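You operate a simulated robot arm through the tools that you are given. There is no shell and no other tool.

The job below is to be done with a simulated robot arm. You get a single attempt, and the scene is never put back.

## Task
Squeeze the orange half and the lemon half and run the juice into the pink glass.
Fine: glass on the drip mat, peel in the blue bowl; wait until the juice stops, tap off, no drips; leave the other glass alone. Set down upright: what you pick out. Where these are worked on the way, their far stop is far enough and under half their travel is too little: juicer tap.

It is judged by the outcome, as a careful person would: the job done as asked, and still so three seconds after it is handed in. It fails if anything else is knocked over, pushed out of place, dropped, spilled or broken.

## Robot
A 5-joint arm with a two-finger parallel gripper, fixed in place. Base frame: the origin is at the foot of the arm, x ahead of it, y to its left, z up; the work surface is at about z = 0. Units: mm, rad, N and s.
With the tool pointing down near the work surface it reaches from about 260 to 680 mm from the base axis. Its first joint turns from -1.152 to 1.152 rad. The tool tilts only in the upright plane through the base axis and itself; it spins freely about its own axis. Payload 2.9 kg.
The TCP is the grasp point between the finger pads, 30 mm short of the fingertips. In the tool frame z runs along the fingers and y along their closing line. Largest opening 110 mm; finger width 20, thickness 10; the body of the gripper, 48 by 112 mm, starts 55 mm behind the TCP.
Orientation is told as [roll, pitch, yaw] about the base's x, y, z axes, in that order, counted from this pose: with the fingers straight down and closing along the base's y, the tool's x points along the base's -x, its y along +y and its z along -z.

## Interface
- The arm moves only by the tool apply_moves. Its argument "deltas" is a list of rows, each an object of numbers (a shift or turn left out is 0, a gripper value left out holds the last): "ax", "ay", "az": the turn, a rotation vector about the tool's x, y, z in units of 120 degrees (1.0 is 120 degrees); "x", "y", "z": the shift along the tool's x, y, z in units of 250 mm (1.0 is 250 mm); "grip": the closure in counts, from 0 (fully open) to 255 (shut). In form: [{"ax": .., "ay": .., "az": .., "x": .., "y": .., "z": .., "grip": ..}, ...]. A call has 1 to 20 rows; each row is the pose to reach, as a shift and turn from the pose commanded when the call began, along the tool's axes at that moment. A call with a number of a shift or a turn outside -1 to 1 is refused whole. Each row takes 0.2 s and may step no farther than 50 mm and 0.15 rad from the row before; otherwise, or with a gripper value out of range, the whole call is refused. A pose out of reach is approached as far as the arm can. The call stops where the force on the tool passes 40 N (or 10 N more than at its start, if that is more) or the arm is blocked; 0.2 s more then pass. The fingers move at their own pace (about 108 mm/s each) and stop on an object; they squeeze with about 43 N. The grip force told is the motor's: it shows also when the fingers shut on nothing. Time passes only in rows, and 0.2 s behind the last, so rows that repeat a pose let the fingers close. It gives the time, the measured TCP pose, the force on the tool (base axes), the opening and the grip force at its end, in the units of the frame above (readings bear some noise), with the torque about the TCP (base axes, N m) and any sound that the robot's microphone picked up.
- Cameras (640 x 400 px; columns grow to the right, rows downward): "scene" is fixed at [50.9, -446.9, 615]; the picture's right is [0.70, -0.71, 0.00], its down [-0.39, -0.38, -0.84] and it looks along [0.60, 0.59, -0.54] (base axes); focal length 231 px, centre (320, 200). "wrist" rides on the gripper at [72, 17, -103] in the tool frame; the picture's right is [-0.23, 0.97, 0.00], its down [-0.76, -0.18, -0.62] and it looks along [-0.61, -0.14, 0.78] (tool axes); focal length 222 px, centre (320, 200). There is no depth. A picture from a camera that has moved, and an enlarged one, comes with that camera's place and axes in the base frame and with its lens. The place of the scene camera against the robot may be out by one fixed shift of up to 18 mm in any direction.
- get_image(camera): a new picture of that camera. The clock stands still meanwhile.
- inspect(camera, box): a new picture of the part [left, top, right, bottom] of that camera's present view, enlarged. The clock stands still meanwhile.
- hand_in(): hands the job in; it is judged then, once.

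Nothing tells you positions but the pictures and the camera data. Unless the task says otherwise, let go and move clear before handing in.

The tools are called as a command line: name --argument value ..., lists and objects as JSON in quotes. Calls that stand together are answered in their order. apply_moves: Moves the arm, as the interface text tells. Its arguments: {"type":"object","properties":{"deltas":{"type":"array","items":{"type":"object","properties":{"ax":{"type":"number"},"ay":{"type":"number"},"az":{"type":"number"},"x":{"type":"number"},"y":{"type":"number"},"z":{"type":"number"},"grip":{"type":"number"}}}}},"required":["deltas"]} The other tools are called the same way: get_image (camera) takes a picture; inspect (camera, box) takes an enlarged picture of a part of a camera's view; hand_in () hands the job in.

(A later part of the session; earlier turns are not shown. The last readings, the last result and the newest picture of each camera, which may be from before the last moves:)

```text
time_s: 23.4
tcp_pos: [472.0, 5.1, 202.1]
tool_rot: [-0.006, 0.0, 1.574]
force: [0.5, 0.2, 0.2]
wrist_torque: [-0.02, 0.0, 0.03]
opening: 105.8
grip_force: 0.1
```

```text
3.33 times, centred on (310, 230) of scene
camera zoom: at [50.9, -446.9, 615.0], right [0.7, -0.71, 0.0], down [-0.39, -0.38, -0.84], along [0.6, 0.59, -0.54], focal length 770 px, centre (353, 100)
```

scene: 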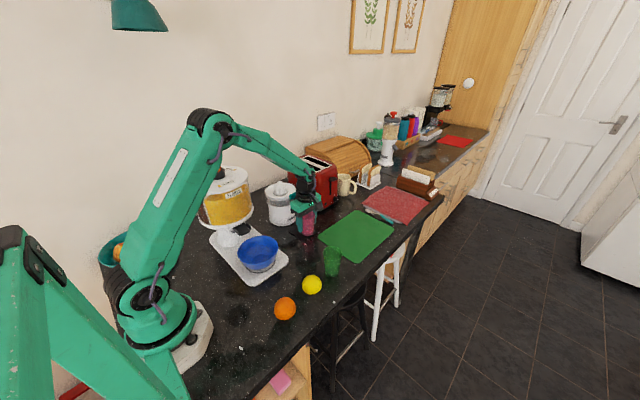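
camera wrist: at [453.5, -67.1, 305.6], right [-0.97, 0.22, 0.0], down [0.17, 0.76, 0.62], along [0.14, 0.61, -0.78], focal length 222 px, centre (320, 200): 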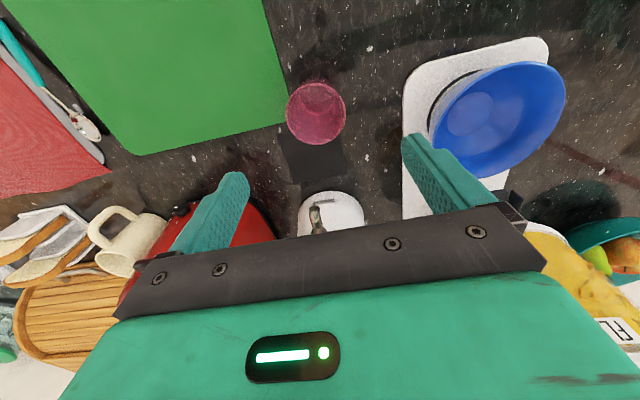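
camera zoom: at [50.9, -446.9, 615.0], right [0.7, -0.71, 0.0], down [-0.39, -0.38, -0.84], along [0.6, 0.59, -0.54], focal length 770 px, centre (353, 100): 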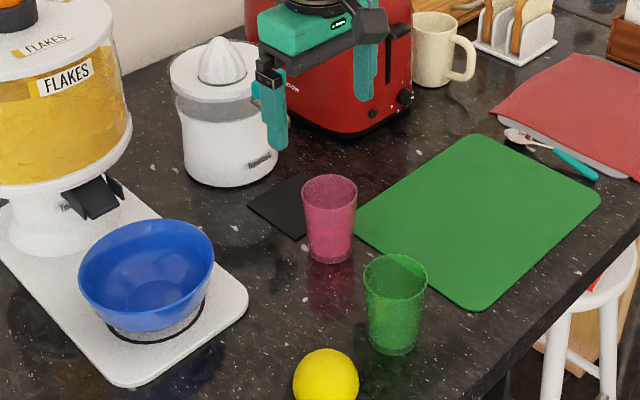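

The glass stands upright near (476, 5) and everything else is in place. I'll measure its position, then pull back, spin the wrist to put the camera on the far side, and tilt.

inspect --camera "wrist" --box '[270, 60, 370, 240]'

apply_moves --deltas '[{"y": 0.03, "z": -0.03, "az": -0.0625}, {"y": 0.06, "z": -0.03, "az": -0.125}, {"y": 0.1, "z": -0.03, "az": -0.1875}, {"y": 0.14, "z": -0.03, "az": -0.25}, {"y": 0.18, "z": -0.03, "az": -0.3125}, {"y": 0.22, "z": -0.03, "az": -0.375}, {"y": 0.26, "z": -0.03, "az": -0.4375}, {"y": 0.3, "z": -0.03, "az": -0.5}, {"y": 0.33, "z": -0.03, "az": -0.5625}, {"y": 0.36, "z": -0.03, "az": -0.625}, {"y": 0.38, "z": -0.03, "az": -0.6875}, {"y": 0.392, "z": -0.03, "az": -0.753}, {"y": 0.392, "z": -0.03, "az": -0.753}, {"y": 0.392, "z": -0.03, "az": -0.753}]'

get_image --camera "wrist"

```text
2.22 times, centred on (320, 150) of wrist
camera zoom: at [453.5, -67.1, 305.6], right [-0.97, 0.22, 0.0], down [0.17, 0.76, 0.62], along [0.14, 0.61, -0.78], focal length 494 px, centre (320, 311)
```

zoom: 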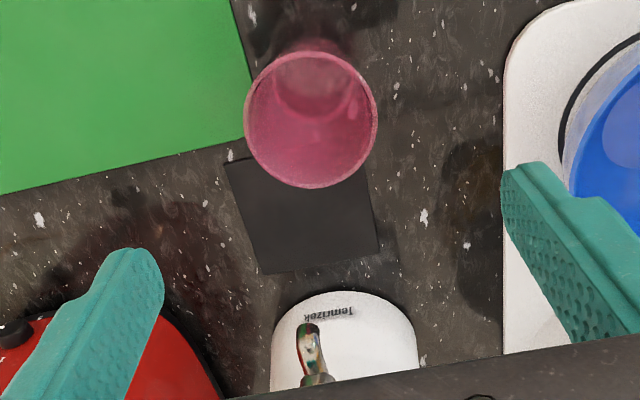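

```text
time_s: 26.4
tcp_pos: [369.9, 50.8, 208.0]
tool_rot: [0.001, 0.005, -3.139]
force: [0.1, 0.6, 0.0]
wrist_torque: [0.01, -0.01, -0.01]
opening: 105.6
grip_force: 0.1
out of reach, approached as far as the arm can: row 12, 13, 14
```

```text
taken
camera wrist: at [441.7, 34.4, 311.9], right [-0.22, -0.97, 0.0], down [-0.77, 0.17, 0.62], along [-0.6, 0.14, -0.79], focal length 222 px, centre (320, 200)
```

wrist: 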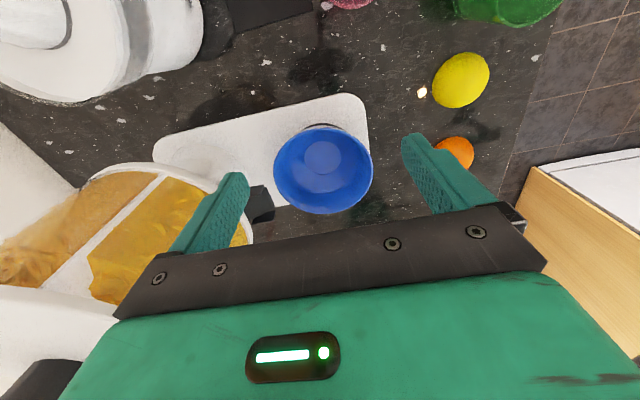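

The wrist spin stopped near its joint limit (about 172° from the radial direction), so that tilt option is awkward. I'll look at the gripper's shape from here to understand what touched the spout.

get_image --camera "scene"

inspect --camera "scene" --box '[200, 110, 330, 240]'

```text
taken
```

scene: 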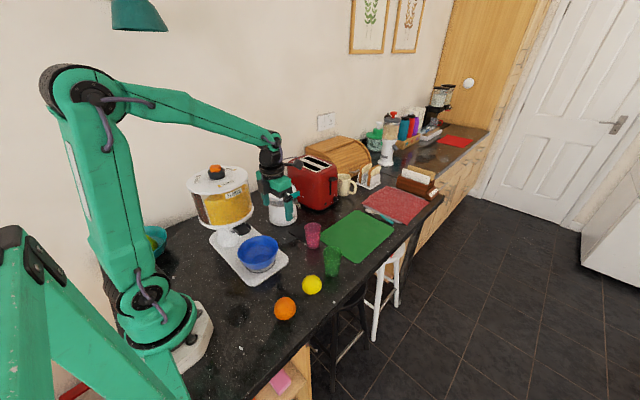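

```text
3.08 times, centred on (265, 175) of scene
camera zoom: at [50.9, -446.9, 615.0], right [0.7, -0.71, 0.0], down [-0.39, -0.38, -0.84], along [0.6, 0.59, -0.54], focal length 711 px, centre (489, 277)
```

zoom: 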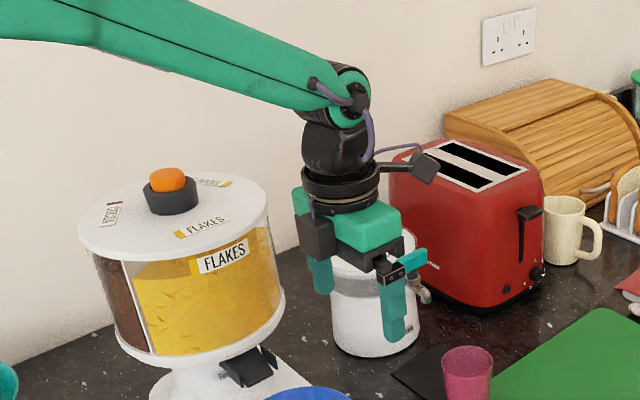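

Now I see it: a dark actuator block sticks out on the side opposite the camera, and that block met the spout. With the camera side facing the juicer (yaw -90°) and a shallow grip high on the rim, the body clears both the spout and the handle. I'll spin back round the other way.

apply_moves --deltas '[{"az": 0.0625}, {"az": 0.125}, {"az": 0.1875}, {"az": 0.25}, {"az": 0.3125}, {"az": 0.375}, {"az": 0.4375}, {"az": 0.5}, {"az": 0.5625}, {"az": 0.625}, {"az": 0.6875}, {"az": 0.75}, {"az": 0.8125}, {"az": 0.875}, {"az": 0.9375}, {"az": 1.0}]'

apply_moves --deltas '[{"az": 0.0625}, {"az": 0.125}, {"az": 0.1875}, {"az": 0.25}, {"az": 0.3125}, {"az": 0.375}, {"az": 0.4375}, {"az": 0.5}, {"az": 0.5625}, {"az": 0.625}, {"az": 0.6875}, {"az": 0.75}, {"az": 0.8125}, {"az": 0.875}, {"az": 0.9375}, {"az": 1.0}]'

apply_moves --deltas '[{"az": 0.0625}, {"az": 0.125}, {"az": 0.1875}, {"az": 0.25}, {"az": 0.25}, {"az": 0.25}]'

get_image --camera "wrist"

```text
time_s: 29.8
tcp_pos: [371.8, 52.0, 209.3]
tool_rot: [-0.003, -0.004, 1.056]
force: [-0.1, 0.6, 1.0]
wrist_torque: [-0.01, 0.01, -0.03]
opening: 105.5
grip_force: 0.1
```

```text
time_s: 33.2
tcp_pos: [372.0, 51.8, 211.0]
tool_rot: [0.006, -0.001, -1.041]
force: [0.1, 0.2, 0.2]
wrist_torque: [-0.01, -0.02, -0.02]
opening: 105.8
grip_force: 0.0
```

```text
time_s: 34.6
tcp_pos: [372.6, 51.5, 210.0]
tool_rot: [0.006, 0.0, -1.565]
force: [-0.6, 0.0, -0.5]
wrist_torque: [0.02, 0.01, 0.0]
opening: 105.6
grip_force: 0.1
```

```text
taken
camera wrist: at [387.4, 125.1, 314.1], right [0.98, -0.22, 0.0], down [-0.17, -0.76, 0.62], along [-0.13, -0.61, -0.78], focal length 222 px, centre (320, 200)
```

wrist: 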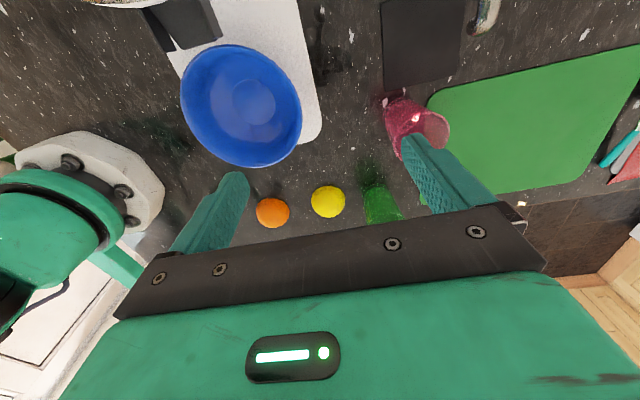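

The wrist is at yaw -90° now. I'll go above the glass at (475, 4), staying high, and check the alignment.

apply_moves --deltas '[{"x": -0.06, "y": 0.12, "ay": -0.0029}, {"x": -0.12, "y": 0.26, "ay": -0.0029}, {"x": -0.18, "y": 0.38, "ay": -0.0029}, {"x": -0.19, "y": 0.412, "ay": -0.0029}, {"x": -0.19, "y": 0.412, "ay": -0.0029}, {"x": -0.19, "y": 0.412, "ay": -0.0029}]'

inspect --camera "wrist" --box '[220, 60, 420, 220]'

```text
time_s: 36.0
tcp_pos: [475.8, 6.1, 211.2]
tool_rot: [0.006, 0.0, -1.562]
force: [-0.5, 0.7, 0.8]
wrist_torque: [0.01, 0.0, -0.01]
opening: 105.4
grip_force: 0.1
```

```text
2.50 times, centred on (320, 140) of wrist
camera zoom: at [490.6, 79.0, 314.7], right [0.98, -0.22, 0.0], down [-0.17, -0.76, 0.62], along [-0.13, -0.61, -0.78], focal length 555 px, centre (320, 350)
```

zoom: 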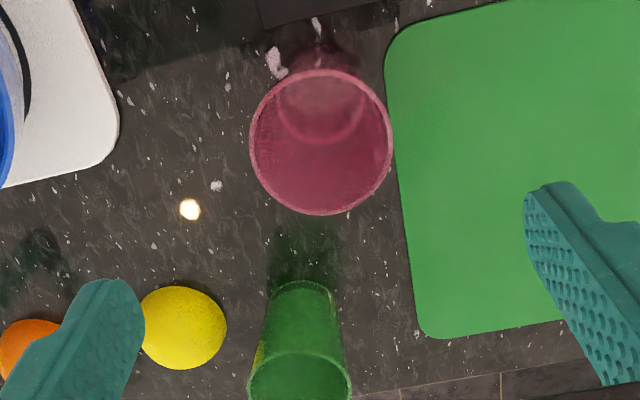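

The glass centre is at (473.7, 2.5). I'll shift slightly, lower so the fingertips reach about 13 mm below the rim, and close.

apply_moves --deltas '[{"x": -0.014, "y": -0.008, "z": 0.1}, {"x": -0.014, "y": -0.008, "z": 0.24}, {"x": -0.014, "y": -0.008, "z": 0.36}, {"x": -0.014, "y": -0.008, "z": 0.43}, {"x": -0.014, "y": -0.008, "z": 0.452}, {"x": -0.014, "y": -0.008, "z": 0.452}, {"x": -0.014, "y": -0.008, "z": 0.452}]'

get_image --camera "wrist"

inspect --camera "scene" --box '[280, 190, 340, 260]'

```text
time_s: 37.6
tcp_pos: [475.9, 0.5, 98.5]
tool_rot: [0.005, 0.0, -1.562]
force: [0.3, -0.1, 0.0]
wrist_torque: [-0.01, -0.01, 0.04]
opening: 105.5
grip_force: 0.1
```

```text
taken
camera wrist: at [490.2, 74.2, 201.9], right [0.98, -0.22, 0.0], down [-0.17, -0.76, 0.62], along [-0.13, -0.61, -0.78], focal length 222 px, centre (320, 200)
```

wrist: 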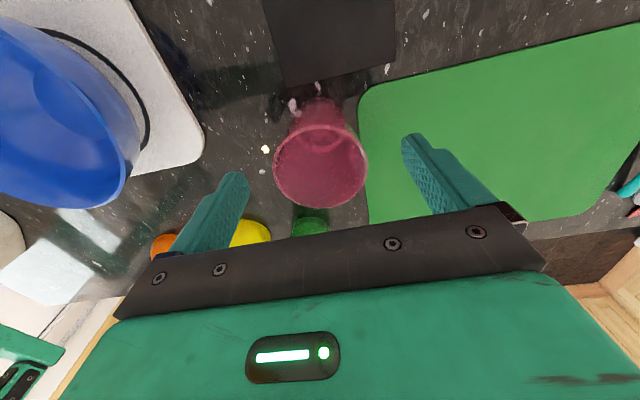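

```text
5.71 times, centred on (310, 225) of scene
camera zoom: at [50.9, -446.9, 615.0], right [0.7, -0.71, 0.0], down [-0.39, -0.38, -0.84], along [0.6, 0.59, -0.54], focal length 1320 px, centre (377, 57)
```

zoom: 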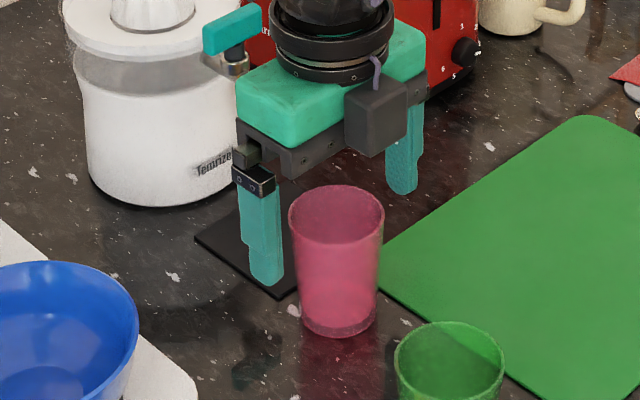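

The actuator block now faces away from the juicer. I'll close on the rim, then lift a little.

apply_moves --deltas '[{"grip": 60}, {"grip": 100}, {"grip": 120}, {"grip": 135}, {"grip": 135}, {"grip": 135}, {"z": -0.02}, {"z": -0.05}, {"z": -0.08}, {"z": -0.08}, {"z": -0.08}]'

get_image --camera "wrist"

inspect --camera "scene" --box '[280, 190, 340, 260]'

```text
time_s: 40.0
tcp_pos: [473.7, 0.4, 118.8]
tool_rot: [0.007, 0.0, -1.563]
force: [-0.2, -0.6, -1.2]
wrist_torque: [-0.02, 0.02, -0.01]
opening: 58.8
grip_force: 42.9
```

```text
taken
camera wrist: at [488.2, 74.0, 222.6], right [0.98, -0.22, 0.01], down [-0.17, -0.76, 0.62], along [-0.13, -0.61, -0.78], focal length 222 px, centre (320, 200)
```

wrist: 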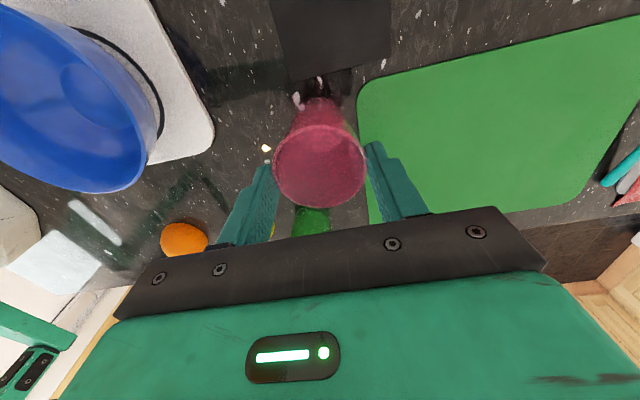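

```text
5.71 times, centred on (310, 225) of scene
camera zoom: at [50.9, -446.9, 615.0], right [0.7, -0.71, 0.0], down [-0.39, -0.38, -0.84], along [0.6, 0.59, -0.54], focal length 1320 px, centre (377, 57)
```

zoom: 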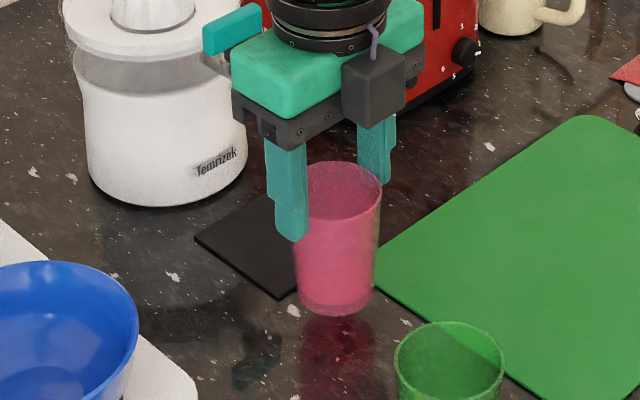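

The glass is held upright, lifted 20 mm. I'll move it toward the mat at this low height, stopping short of the spout first.

apply_moves --deltas '[{"x": 0.04, "y": 0.03}, {"x": 0.1, "y": 0.07}, {"x": 0.16, "y": 0.101}, {"x": 0.16, "y": 0.101, "z": 0.03}, {"x": 0.16, "y": 0.101, "z": 0.046}, {"x": 0.16, "y": 0.101, "z": 0.046}, {"x": 0.16, "y": 0.101, "z": 0.046}]'

get_image --camera "wrist"

inspect --camera "scene" --box '[270, 180, 330, 250]'

```text
time_s: 41.6
tcp_pos: [498.3, 41.1, 106.4]
tool_rot: [0.004, 0.0, -1.562]
force: [0.1, -0.2, -1.5]
wrist_torque: [-0.02, -0.01, 0.0]
opening: 58.5
grip_force: 43.0
```

```text
taken
camera wrist: at [514.4, 114.1, 210.1], right [0.98, -0.22, 0.0], down [-0.17, -0.76, 0.62], along [-0.13, -0.61, -0.78], focal length 222 px, centre (320, 200)
```

wrist: 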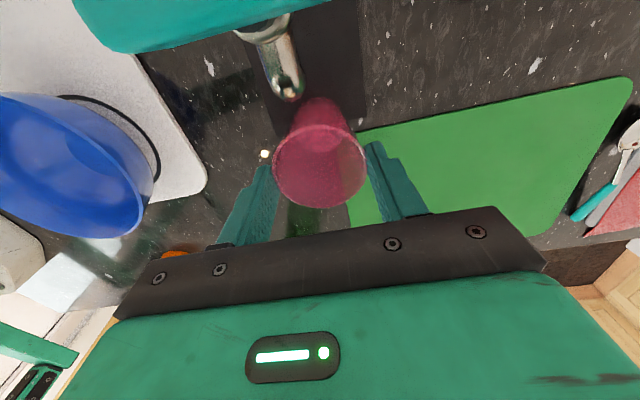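

```text
5.71 times, centred on (300, 215) of scene
camera zoom: at [50.9, -446.9, 615.0], right [0.7, -0.71, 0.0], down [-0.39, -0.38, -0.84], along [0.6, 0.59, -0.54], focal length 1320 px, centre (434, 114)
```

zoom: 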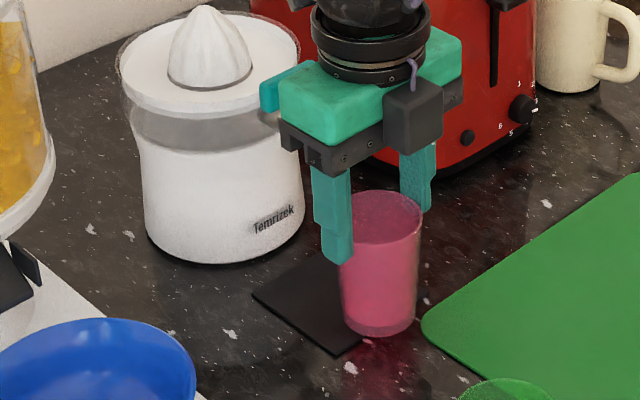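

The wrist camera now sees the spout tip at about (497.5, 95), in line with the glass in x. I'll slide the glass in under it in small steps.

apply_moves --deltas '[{"x": 0.02}, {"x": 0.04}, {"x": 0.06}, {"x": 0.08}, {"x": 0.1}, {"x": 0.1}]'

get_image --camera "wrist"

inspect --camera "scene" --box '[270, 180, 330, 250]'

```text
time_s: 43.0
tcp_pos: [498.8, 66.2, 105.5]
tool_rot: [0.003, 0.0, -1.561]
force: [0.0, -0.2, -0.7]
wrist_torque: [0.02, 0.03, -0.02]
opening: 58.6
grip_force: 43.3
```

```text
taken
camera wrist: at [513.0, 139.5, 209.7], right [0.98, -0.22, 0.0], down [-0.17, -0.76, 0.62], along [-0.13, -0.61, -0.78], focal length 222 px, centre (320, 200)
```

wrist: 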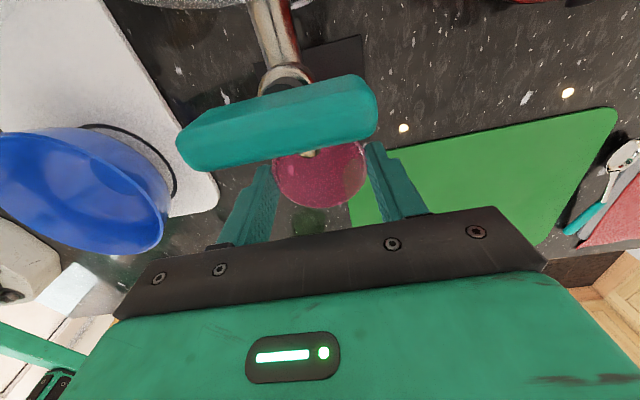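

```text
5.71 times, centred on (300, 215) of scene
camera zoom: at [50.9, -446.9, 615.0], right [0.7, -0.71, 0.0], down [-0.39, -0.38, -0.84], along [0.6, 0.59, -0.54], focal length 1320 px, centre (434, 114)
```

zoom: 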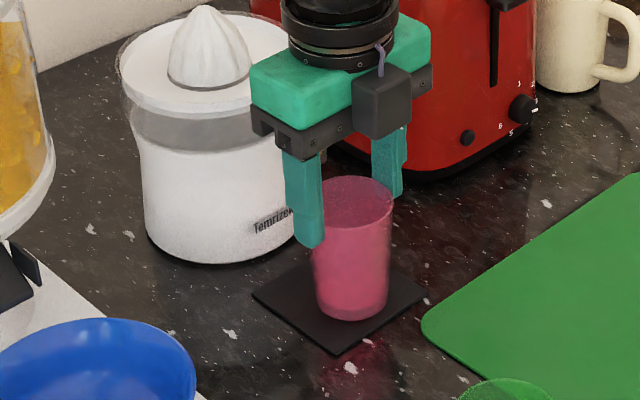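

The glass slides in freely and I see no contact. I'll advance another 15 mm or so.

apply_moves --deltas '[{"x": 0.016}, {"x": 0.032}, {"x": 0.048}, {"x": 0.06}, {"x": 0.06}, {"x": 0.06}]'

get_image --camera "wrist"

inspect --camera "scene" --box '[270, 180, 330, 250]'

```text
time_s: 44.4
tcp_pos: [499.3, 79.8, 105.6]
tool_rot: [0.004, -0.001, -1.561]
force: [0.1, 0.6, -1.7]
wrist_torque: [0.0, 0.0, 0.0]
opening: 58.5
grip_force: 43.4
```

```text
taken
camera wrist: at [513.8, 153.8, 208.8], right [0.98, -0.22, 0.0], down [-0.17, -0.76, 0.62], along [-0.13, -0.61, -0.78], focal length 222 px, centre (320, 200)
```

wrist: 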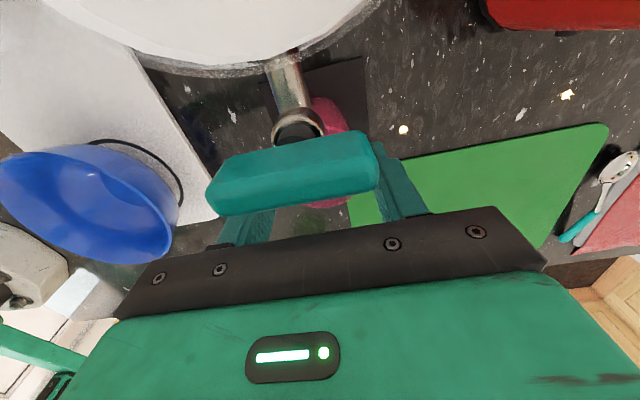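

```text
5.71 times, centred on (300, 215) of scene
camera zoom: at [50.9, -446.9, 615.0], right [0.7, -0.71, 0.0], down [-0.39, -0.38, -0.84], along [0.6, 0.59, -0.54], focal length 1320 px, centre (434, 114)
```

zoom: 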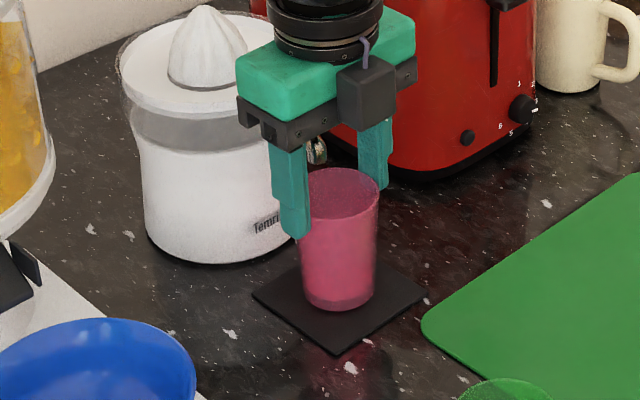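

The spout now overhangs the glass mouth, and the handle's front edge is at y≈118, so there's room. I'll go 5 mm more and then lower gently to touch the mat.

apply_moves --deltas '[{"x": 0.01}, {"x": 0.02}, {"x": 0.02}, {"x": 0.02, "z": 0.004}, {"x": 0.02, "z": 0.006}, {"x": 0.02, "z": 0.006}]'

```text
time_s: 45.8
tcp_pos: [499.1, 85.2, 104.9]
tool_rot: [0.003, -0.001, -1.563]
force: [-0.6, 0.2, -1.1]
wrist_torque: [-0.04, -0.01, -0.01]
opening: 58.6
grip_force: 42.7
```

apply_moves --deltas '[{"z": 0.003}, {"z": 0.006}, {"z": 0.006}]'

```text
time_s: 46.6
tcp_pos: [498.7, 85.1, 101.7]
tool_rot: [0.003, -0.001, -1.562]
force: [0.6, 0.4, -0.9]
wrist_torque: [-0.02, 0.01, 0.06]
opening: 58.6
grip_force: 42.8
```

apply_moves --deltas '[{"z": 0.003}, {"z": 0.003}]'

apply_moves --deltas '[{"z": 0.003}, {"z": 0.003}]'

```text
time_s: 47.2
tcp_pos: [498.1, 85.9, 102.0]
tool_rot: [0.003, 0.0, -1.563]
force: [0.1, 0.7, -1.2]
wrist_torque: [0.04, 0.0, -0.01]
opening: 58.8
grip_force: 43.3
```

```text
time_s: 47.8
tcp_pos: [498.9, 85.4, 101.6]
tool_rot: [0.004, 0.0, -1.562]
force: [0.1, -0.3, -1.0]
wrist_torque: [-0.02, -0.02, -0.02]
opening: 58.6
grip_force: 43.2
```

apply_moves --deltas '[{"z": 0.003}, {"z": 0.003}]'

apply_moves --deltas '[{"z": 0.003}, {"z": 0.003}]'

inspect --camera "scene" --box '[280, 195, 330, 245]'

```text
time_s: 48.4
tcp_pos: [498.0, 85.7, 101.8]
tool_rot: [0.004, 0.0, -1.56]
force: [-2.8, -3.3, 4.2]
wrist_torque: [-0.3, 0.25, -0.02]
opening: 58.9
grip_force: 43.2
```

```text
time_s: 49.0
tcp_pos: [499.2, 85.3, 101.7]
tool_rot: [0.006, 0.0, -1.562]
force: [-7.3, -0.9, 18.0]
wrist_torque: [-0.03, 0.65, -0.01]
opening: 58.8
grip_force: 43.1
```

```text
8.00 times, centred on (305, 220) of scene
camera zoom: at [50.8, -446.9, 615.0], right [0.7, -0.71, 0.0], down [-0.39, -0.38, -0.84], along [0.6, 0.59, -0.54], focal length 1848 px, centre (440, 40)
```

zoom: 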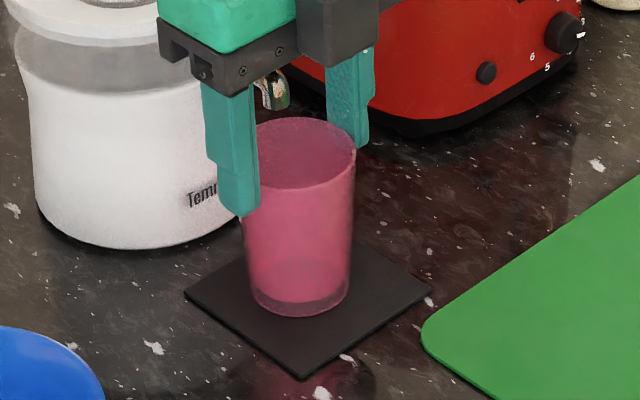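

The glass is down on the mat (18 N). I'll ease off slightly, open, and rise straight up with the fingers straddling the spout.

apply_moves --deltas '[{"z": -0.004}, {"z": -0.004, "grip": 110}, {"z": -0.004, "grip": 90}, {"z": -0.004, "grip": 60}, {"z": -0.004, "grip": 40}, {"z": -0.004, "grip": 40}, {"z": -0.08}, {"z": -0.2}, {"z": -0.36}, {"z": -0.52}, {"z": -0.52}]'

inspect --camera "scene" --box '[250, 175, 350, 255]'

get_image --camera "wrist"

```text
time_s: 51.4
tcp_pos: [499.9, 85.9, 229.1]
tool_rot: [0.003, -0.001, -1.562]
force: [-1.0, 0.1, -0.4]
wrist_torque: [-0.03, 0.02, -0.01]
opening: 92.9
grip_force: 0.1
```

```text
5.00 times, centred on (300, 215) of scene
camera zoom: at [50.9, -446.9, 615.0], right [0.7, -0.71, 0.0], down [-0.39, -0.38, -0.84], along [0.6, 0.59, -0.54], focal length 1155 px, centre (420, 125)
```

zoom: 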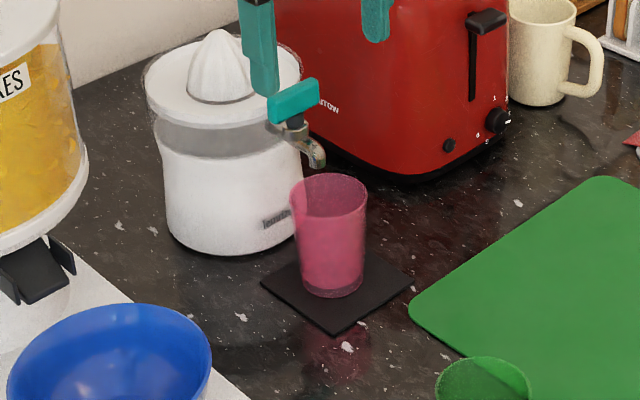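

```text
taken
camera wrist: at [514.6, 158.6, 332.2], right [0.98, -0.22, 0.0], down [-0.17, -0.76, 0.62], along [-0.13, -0.61, -0.78], focal length 222 px, centre (320, 200)
```

wrist: 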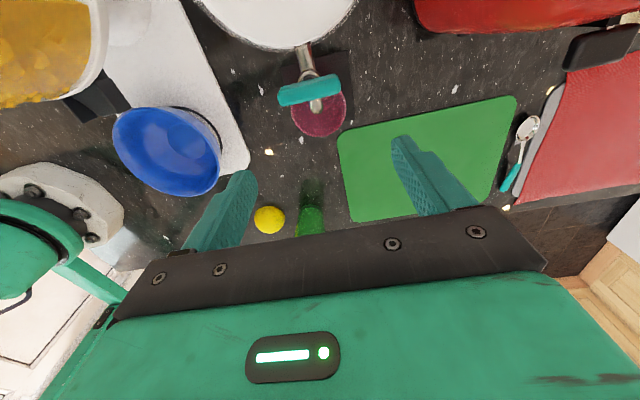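

The glass stands on the drip mat. I'll check from above that the spout outlet is over its mouth.

inspect --camera "wrist" --box '[260, 30, 380, 150]'

inspect --camera "scene" --box '[295, 195, 325, 225]'

```text
3.33 times, centred on (320, 90) of wrist
camera zoom: at [514.6, 158.6, 332.2], right [0.98, -0.22, 0.0], down [-0.17, -0.76, 0.62], along [-0.13, -0.61, -0.78], focal length 740 px, centre (320, 567)
```

zoom: 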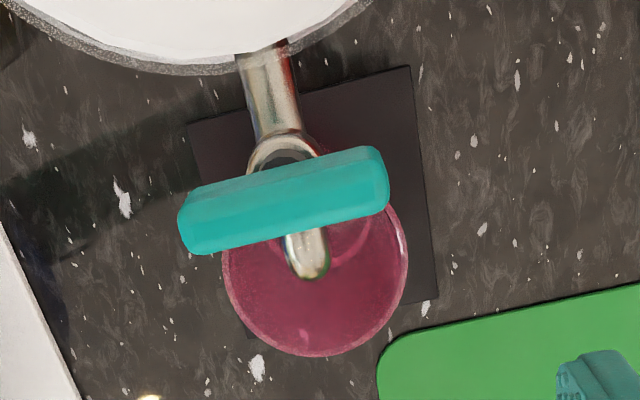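

```text
13.33 times, centred on (310, 210) of scene
camera zoom: at [50.9, -446.9, 615.0], right [0.7, -0.71, 0.0], down [-0.39, -0.38, -0.84], along [0.6, 0.59, -0.54], focal length 3081 px, centre (453, 67)
```

zoom: 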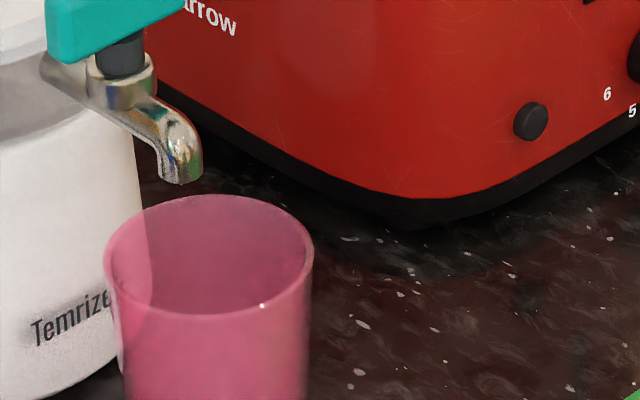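

The spout is over the glass mouth in both views. Next is the tap: I'll spin to yaw 0 (closing along y) and hover over the T-handle at (499, 121).

apply_moves --deltas '[{"z": -0.06, "az": -0.0625}, {"z": -0.12, "az": -0.125}, {"x": 0.02, "z": -0.12, "az": -0.1875}, {"x": 0.04, "z": -0.12, "az": -0.25}, {"x": 0.06, "z": -0.12, "az": -0.3125}, {"x": 0.08, "z": -0.12, "az": -0.375}, {"x": 0.1, "z": -0.12, "az": -0.4375}, {"x": 0.12, "z": -0.12, "az": -0.5}, {"x": 0.14, "z": -0.12, "az": -0.5625}, {"x": 0.14, "z": -0.12, "az": -0.625}, {"x": 0.14, "z": -0.12, "az": -0.6875}, {"x": 0.14, "z": -0.12, "az": -0.7458}, {"x": 0.14, "z": -0.12, "az": -0.7458}, {"x": 0.14, "z": -0.12, "az": -0.7458}]'

get_image --camera "wrist"

inspect --camera "wrist" --box '[250, 60, 400, 180]'

```text
time_s: 54.4
tcp_pos: [497.6, 121.7, 260.0]
tool_rot: [0.0, -0.003, 0.003]
force: [-0.3, -0.3, 0.3]
wrist_torque: [-0.04, 0.0, 0.02]
opening: 92.7
grip_force: 0.0
```

```text
taken
camera wrist: at [423.3, 139.2, 364.0], right [0.23, 0.97, 0.0], down [0.76, -0.18, 0.63], along [0.61, -0.14, -0.78], focal length 222 px, centre (320, 200)
```

wrist: 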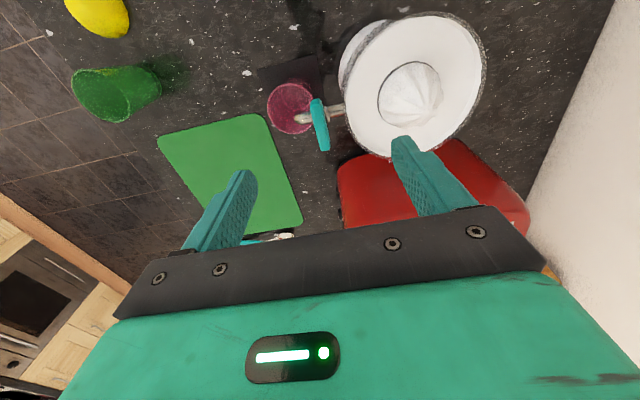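

```text
3.33 times, centred on (325, 120) of wrist
camera zoom: at [423.3, 139.2, 364.0], right [0.23, 0.97, 0.0], down [0.76, -0.18, 0.63], along [0.61, -0.14, -0.78], focal length 740 px, centre (303, 467)
```

zoom: 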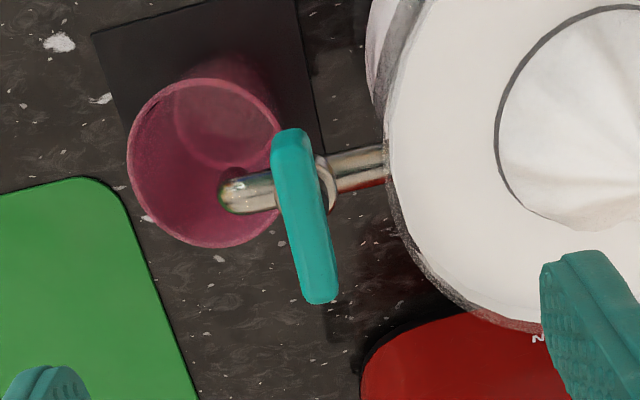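

The handle centre is near (497, 122) and the TCP is right over it. I'll narrow the fingers to about 28 mm and lower so the tips straddle the handle.

apply_moves --deltas '[{"grip": 190}, {"grip": 190}, {"grip": 190}, {"z": 0.1, "grip": 190}, {"z": 0.2}, {"z": 0.26}, {"z": 0.3}, {"z": 0.3}, {"z": 0.3}]'

get_image --camera "wrist"

inspect --camera "scene" --box '[270, 170, 330, 230]'

```text
time_s: 56.4
tcp_pos: [497.9, 119.4, 185.1]
tool_rot: [-0.001, -0.004, 0.001]
force: [-1.4, 0.5, -1.2]
wrist_torque: [-0.02, 0.01, -0.01]
opening: 27.8
grip_force: 0.2
```

```text
taken
camera wrist: at [424.5, 137.3, 288.4], right [0.23, 0.97, 0.0], down [0.76, -0.18, 0.63], along [0.61, -0.14, -0.78], focal length 222 px, centre (320, 200)
```

wrist: 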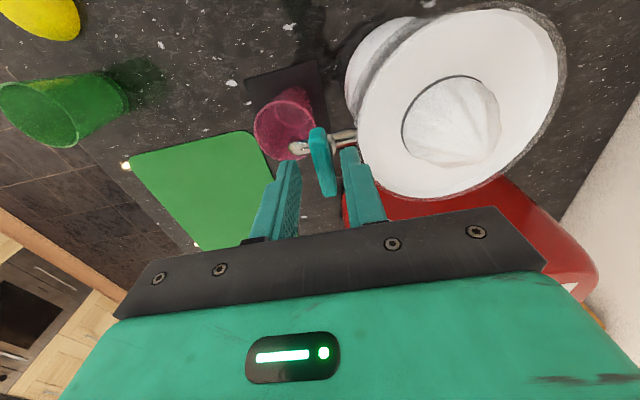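

```text
6.67 times, centred on (300, 200) of scene
camera zoom: at [50.9, -446.9, 615.0], right [0.7, -0.71, 0.0], down [-0.39, -0.38, -0.84], along [0.6, 0.59, -0.54], focal length 1540 px, centre (453, 200)
```

zoom: 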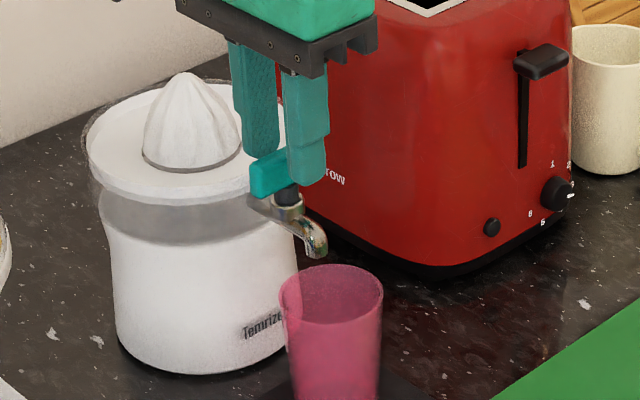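

inspect --camera "wrist" --box '[240, 100, 400, 230]'

inspect --camera "scene" --box '[290, 185, 320, 215]'

```text
3.08 times, centred on (320, 165) of wrist
camera zoom: at [424.5, 137.3, 288.4], right [0.23, 0.97, 0.0], down [0.76, -0.18, 0.63], along [0.61, -0.14, -0.78], focal length 684 px, centre (320, 308)
```

zoom: 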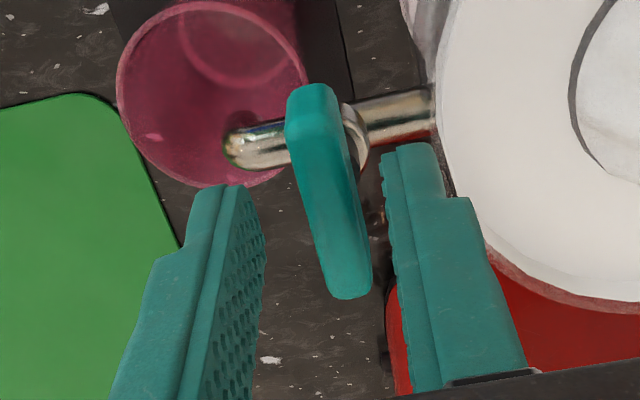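

```text
13.33 times, centred on (305, 200) of scene
camera zoom: at [50.9, -446.9, 615.0], right [0.7, -0.71, 0.0], down [-0.39, -0.38, -0.84], along [0.6, 0.59, -0.54], focal length 3081 px, centre (520, 200)
```

zoom: 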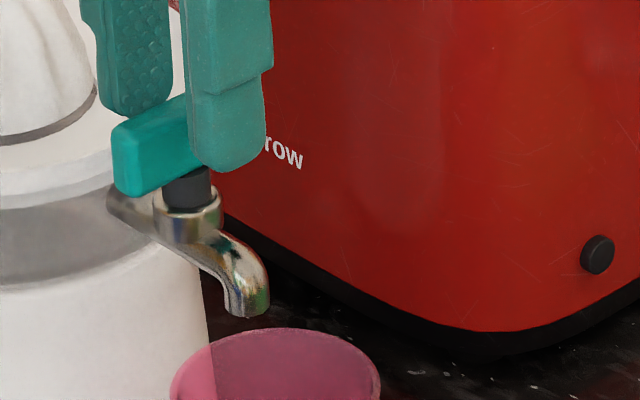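

The handle sits between the fingers, offset about 2 mm toward +y. I'll correct that, lower 7 mm and close to a loose fork (about 13.5 mm) so turning applies a couple without pushing the juicer.

apply_moves --deltas '[{"y": 0.008}, {"y": 0.008, "z": 0.016}, {"y": 0.008, "z": 0.028}, {"y": 0.008, "z": 0.028, "grip": 205}, {"y": 0.008, "z": 0.028, "grip": 215}, {"y": 0.008, "z": 0.028, "grip": 215}]'

inspect --camera "wrist" --box '[240, 100, 400, 230]'

inspect --camera "scene" --box '[290, 185, 320, 215]'

```text
time_s: 57.8
tcp_pos: [499.8, 123.7, 178.8]
tool_rot: [0.0, -0.004, -0.001]
force: [-0.3, -0.2, -0.5]
wrist_torque: [-0.01, -0.01, 0.0]
opening: 17.3
grip_force: 0.1
```

```text
3.08 times, centred on (320, 165) of wrist
camera zoom: at [425.4, 140.3, 281.0], right [0.23, 0.97, 0.0], down [0.76, -0.18, 0.63], along [0.61, -0.14, -0.78], focal length 684 px, centre (320, 308)
```

zoom: 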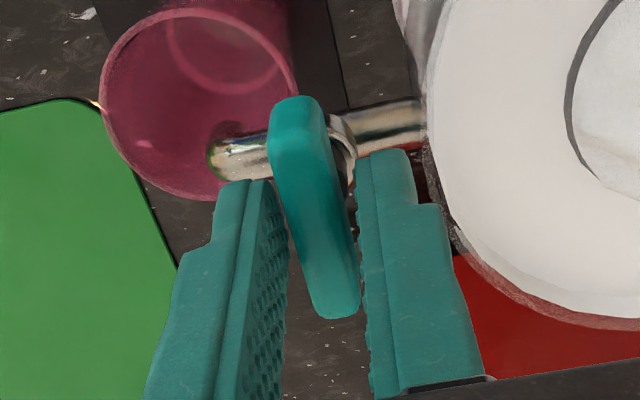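

```text
13.33 times, centred on (305, 200) of scene
camera zoom: at [50.9, -446.9, 615.0], right [0.7, -0.71, 0.0], down [-0.39, -0.38, -0.84], along [0.6, 0.59, -0.54], focal length 3081 px, centre (520, 200)
```

zoom: 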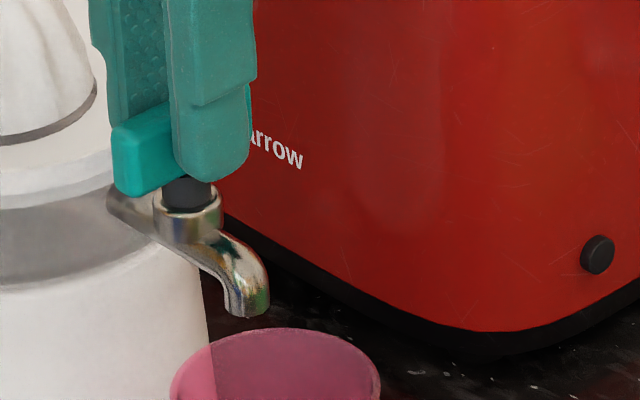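

apply_moves --deltas '[{"grip": 219}, {"grip": 223}, {"grip": 223}]'

inspect --camera "wrist" --box '[240, 100, 400, 230]'

```text
time_s: 58.6
tcp_pos: [498.3, 123.3, 177.3]
tool_rot: [0.001, -0.002, 0.001]
force: [0.3, 0.0, 0.8]
wrist_torque: [0.02, 0.02, 0.01]
opening: 14.0
grip_force: 0.1
```

```text
3.08 times, centred on (320, 165) of wrist
camera zoom: at [425.4, 140.3, 281.0], right [0.23, 0.97, 0.0], down [0.76, -0.18, 0.63], along [0.61, -0.14, -0.78], focal length 684 px, centre (320, 308)
```

zoom: 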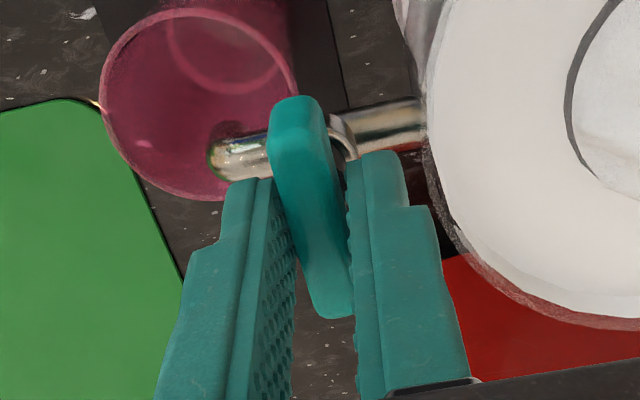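

The handle is in the fork with no side force. I'll try a small turn one way and watch the torque.

apply_moves --deltas '[{"az": -0.04}, {"az": -0.08}, {"az": -0.12}, {"az": -0.12}]'

inspect --camera "wrist" --box '[240, 100, 400, 230]'

inspect --camera "scene" --box '[285, 185, 315, 215]'

```text
time_s: 59.6
tcp_pos: [498.4, 123.3, 177.2]
tool_rot: [-0.002, -0.005, 0.254]
force: [1.5, -2.8, 0.8]
wrist_torque: [-0.07, -0.03, -0.05]
opening: 15.0
grip_force: 1.6
```

```text
3.08 times, centred on (320, 165) of wrist
camera zoom: at [422.8, 122.1, 280.7], right [-0.02, 1.0, 0.0], down [0.78, 0.02, 0.63], along [0.63, 0.02, -0.78], focal length 684 px, centre (320, 308)
```

zoom: 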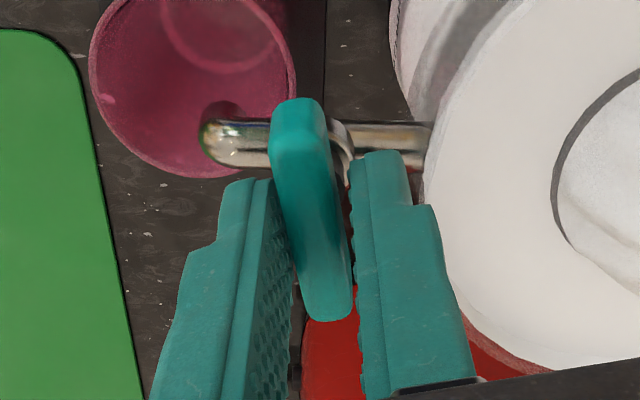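

```text
13.33 times, centred on (300, 200) of scene
camera zoom: at [50.9, -446.9, 615.0], right [0.7, -0.71, 0.0], down [-0.39, -0.38, -0.84], along [0.6, 0.59, -0.54], focal length 3081 px, centre (587, 200)
```

zoom: 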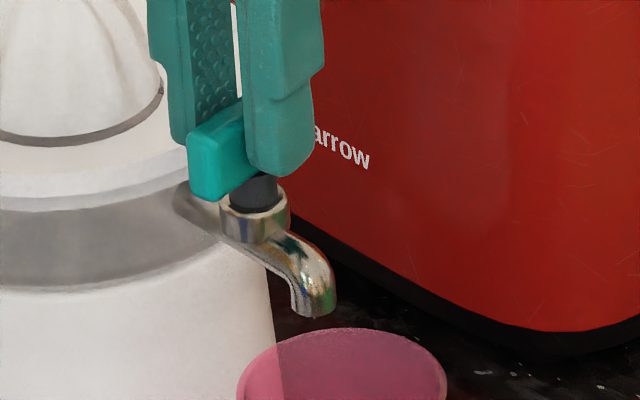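

The handle follows freely counter-clockwise and the juicer stays put. I'll continue turning.

apply_moves --deltas '[{"az": -0.06}, {"az": -0.12}, {"az": -0.18}, {"az": -0.24}, {"az": -0.3}, {"az": -0.36}, {"az": -0.36}]'

inspect --camera "wrist" --box '[240, 100, 400, 230]'

inspect --camera "scene" --box '[270, 175, 325, 230]'

```text
time_s: 61.2
tcp_pos: [497.8, 123.1, 178.2]
tool_rot: [-0.003, -0.002, 1.008]
force: [1.4, -2.0, 0.4]
wrist_torque: [-0.01, -0.01, 0.02]
opening: 14.7
grip_force: 1.0
```

```text
3.08 times, centred on (320, 165) of wrist
camera zoom: at [443.9, 71.3, 280.8], right [-0.7, 0.71, 0.0], down [0.55, 0.55, 0.63], along [0.45, 0.44, -0.78], focal length 684 px, centre (320, 308)
```

zoom: 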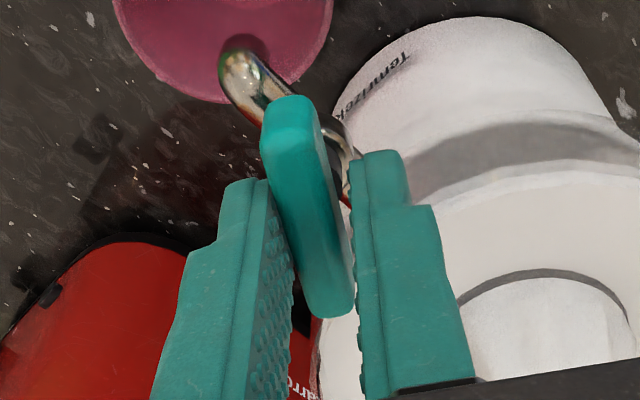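

```text
7.27 times, centred on (298, 202) of scene
camera zoom: at [50.9, -446.9, 615.0], right [0.7, -0.71, 0.0], down [-0.39, -0.38, -0.84], along [0.6, 0.59, -0.54], focal length 1680 px, centre (484, 182)
```

zoom: 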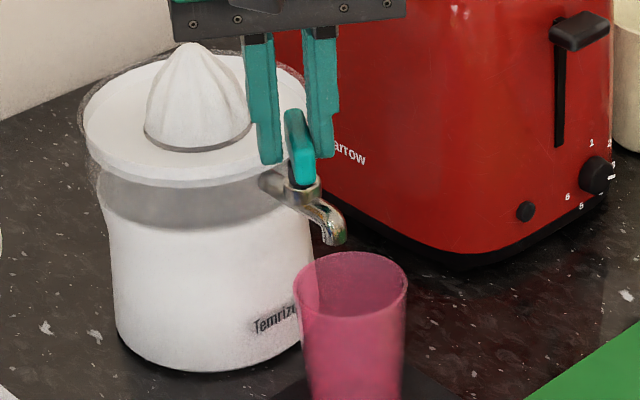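

It's at 58° and still free. I'll go on to about 92°.

apply_moves --deltas '[{"az": -0.06}, {"az": -0.12}, {"az": -0.18}, {"az": -0.24}, {"az": -0.29}, {"az": -0.29}]'

inspect --camera "wrist" --box '[240, 100, 400, 230]'

inspect --camera "scene" --box '[270, 175, 325, 230]'

```text
time_s: 62.6
tcp_pos: [498.1, 123.4, 177.6]
tool_rot: [-0.002, 0.001, 1.615]
force: [1.0, 0.8, -0.8]
wrist_torque: [0.01, -0.02, -0.02]
opening: 14.4
grip_force: 0.7
```

```text
3.08 times, centred on (320, 165) of wrist
camera zoom: at [483.7, 51.1, 280.8], right [-0.98, 0.18, 0.0], down [0.14, 0.77, 0.62], along [0.12, 0.61, -0.78], focal length 684 px, centre (320, 308)
```

zoom: 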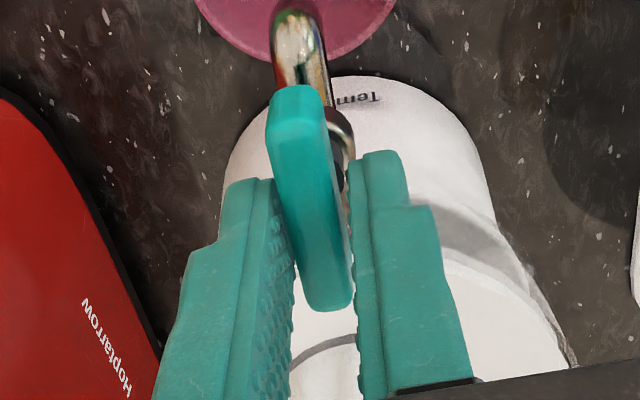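

```text
7.27 times, centred on (298, 202) of scene
camera zoom: at [50.9, -446.9, 615.0], right [0.7, -0.71, 0.0], down [-0.39, -0.38, -0.84], along [0.6, 0.59, -0.54], focal length 1680 px, centre (484, 182)
```

zoom: 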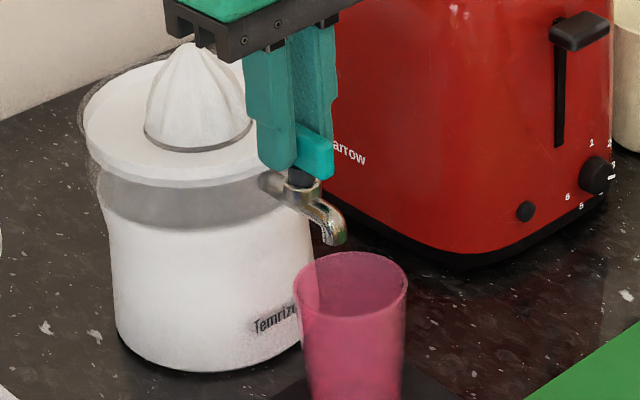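

The handle now lies along the spout. I'll nudge slightly further to find out whether this is the stop.

apply_moves --deltas '[{"az": -0.03}, {"az": -0.06}, {"az": -0.06}]'

inspect --camera "wrist" --box '[240, 100, 400, 230]'

```text
time_s: 63.4
tcp_pos: [499.2, 123.6, 178.2]
tool_rot: [-0.006, 0.0, 1.739]
force: [7.7, -2.5, -1.6]
wrist_torque: [-0.01, -0.07, -0.09]
opening: 16.8
grip_force: 3.4
```

```text
3.08 times, centred on (320, 165) of wrist
camera zoom: at [492.6, 50.0, 281.4], right [-1.0, 0.06, 0.0], down [0.04, 0.78, 0.62], along [0.04, 0.62, -0.78], focal length 684 px, centre (320, 308)
```

zoom: 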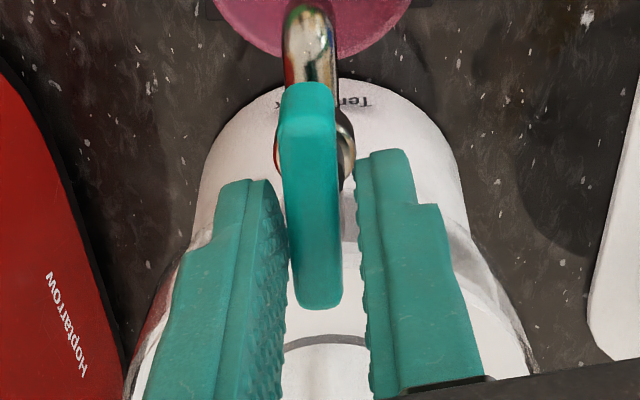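

That's the stop: the handle is aligned with the spout, so the tap is fully open. I'll back off the turn, open the fork a little and rise.

apply_moves --deltas '[{"az": 0.05}, {"az": 0.05, "grip": 205}, {"az": 0.05, "grip": 190}, {"az": 0.05, "grip": 190}, {"az": 0.05, "z": -0.08}, {"az": 0.05, "z": -0.22}, {"az": 0.05, "z": -0.4}, {"az": 0.05, "z": -0.56}, {"az": 0.05, "z": -0.56}]'

inspect --camera "scene" --box '[255, 175, 335, 255]'

get_image --camera "wrist"

```text
time_s: 65.4
tcp_pos: [496.7, 125.2, 315.8]
tool_rot: [-0.004, 0.0, 1.633]
force: [0.7, -0.2, -0.1]
wrist_torque: [0.02, 0.0, -0.03]
opening: 28.1
grip_force: 0.0
```

```text
5.00 times, centred on (295, 215) of scene
camera zoom: at [50.9, -446.9, 615.0], right [0.7, -0.71, 0.0], down [-0.39, -0.38, -0.84], along [0.6, 0.59, -0.54], focal length 1155 px, centre (445, 125)
```

zoom: 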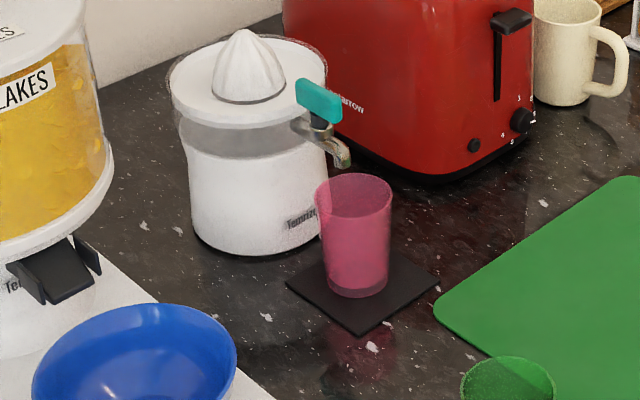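

```text
taken
camera wrist: at [482.5, 52.4, 419.4], right [-0.99, 0.17, 0.0], down [0.13, 0.77, 0.62], along [0.11, 0.62, -0.78], focal length 222 px, centre (320, 200)
```

wrist: 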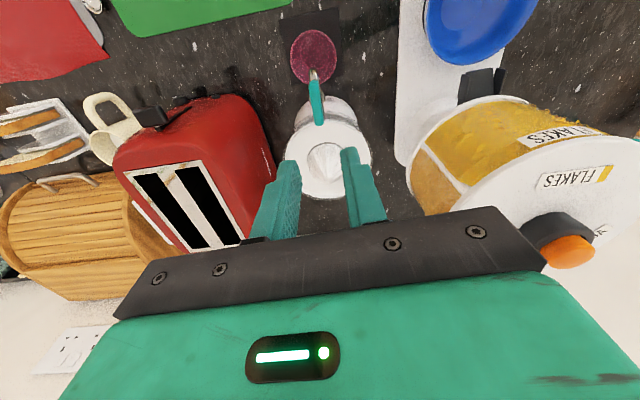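

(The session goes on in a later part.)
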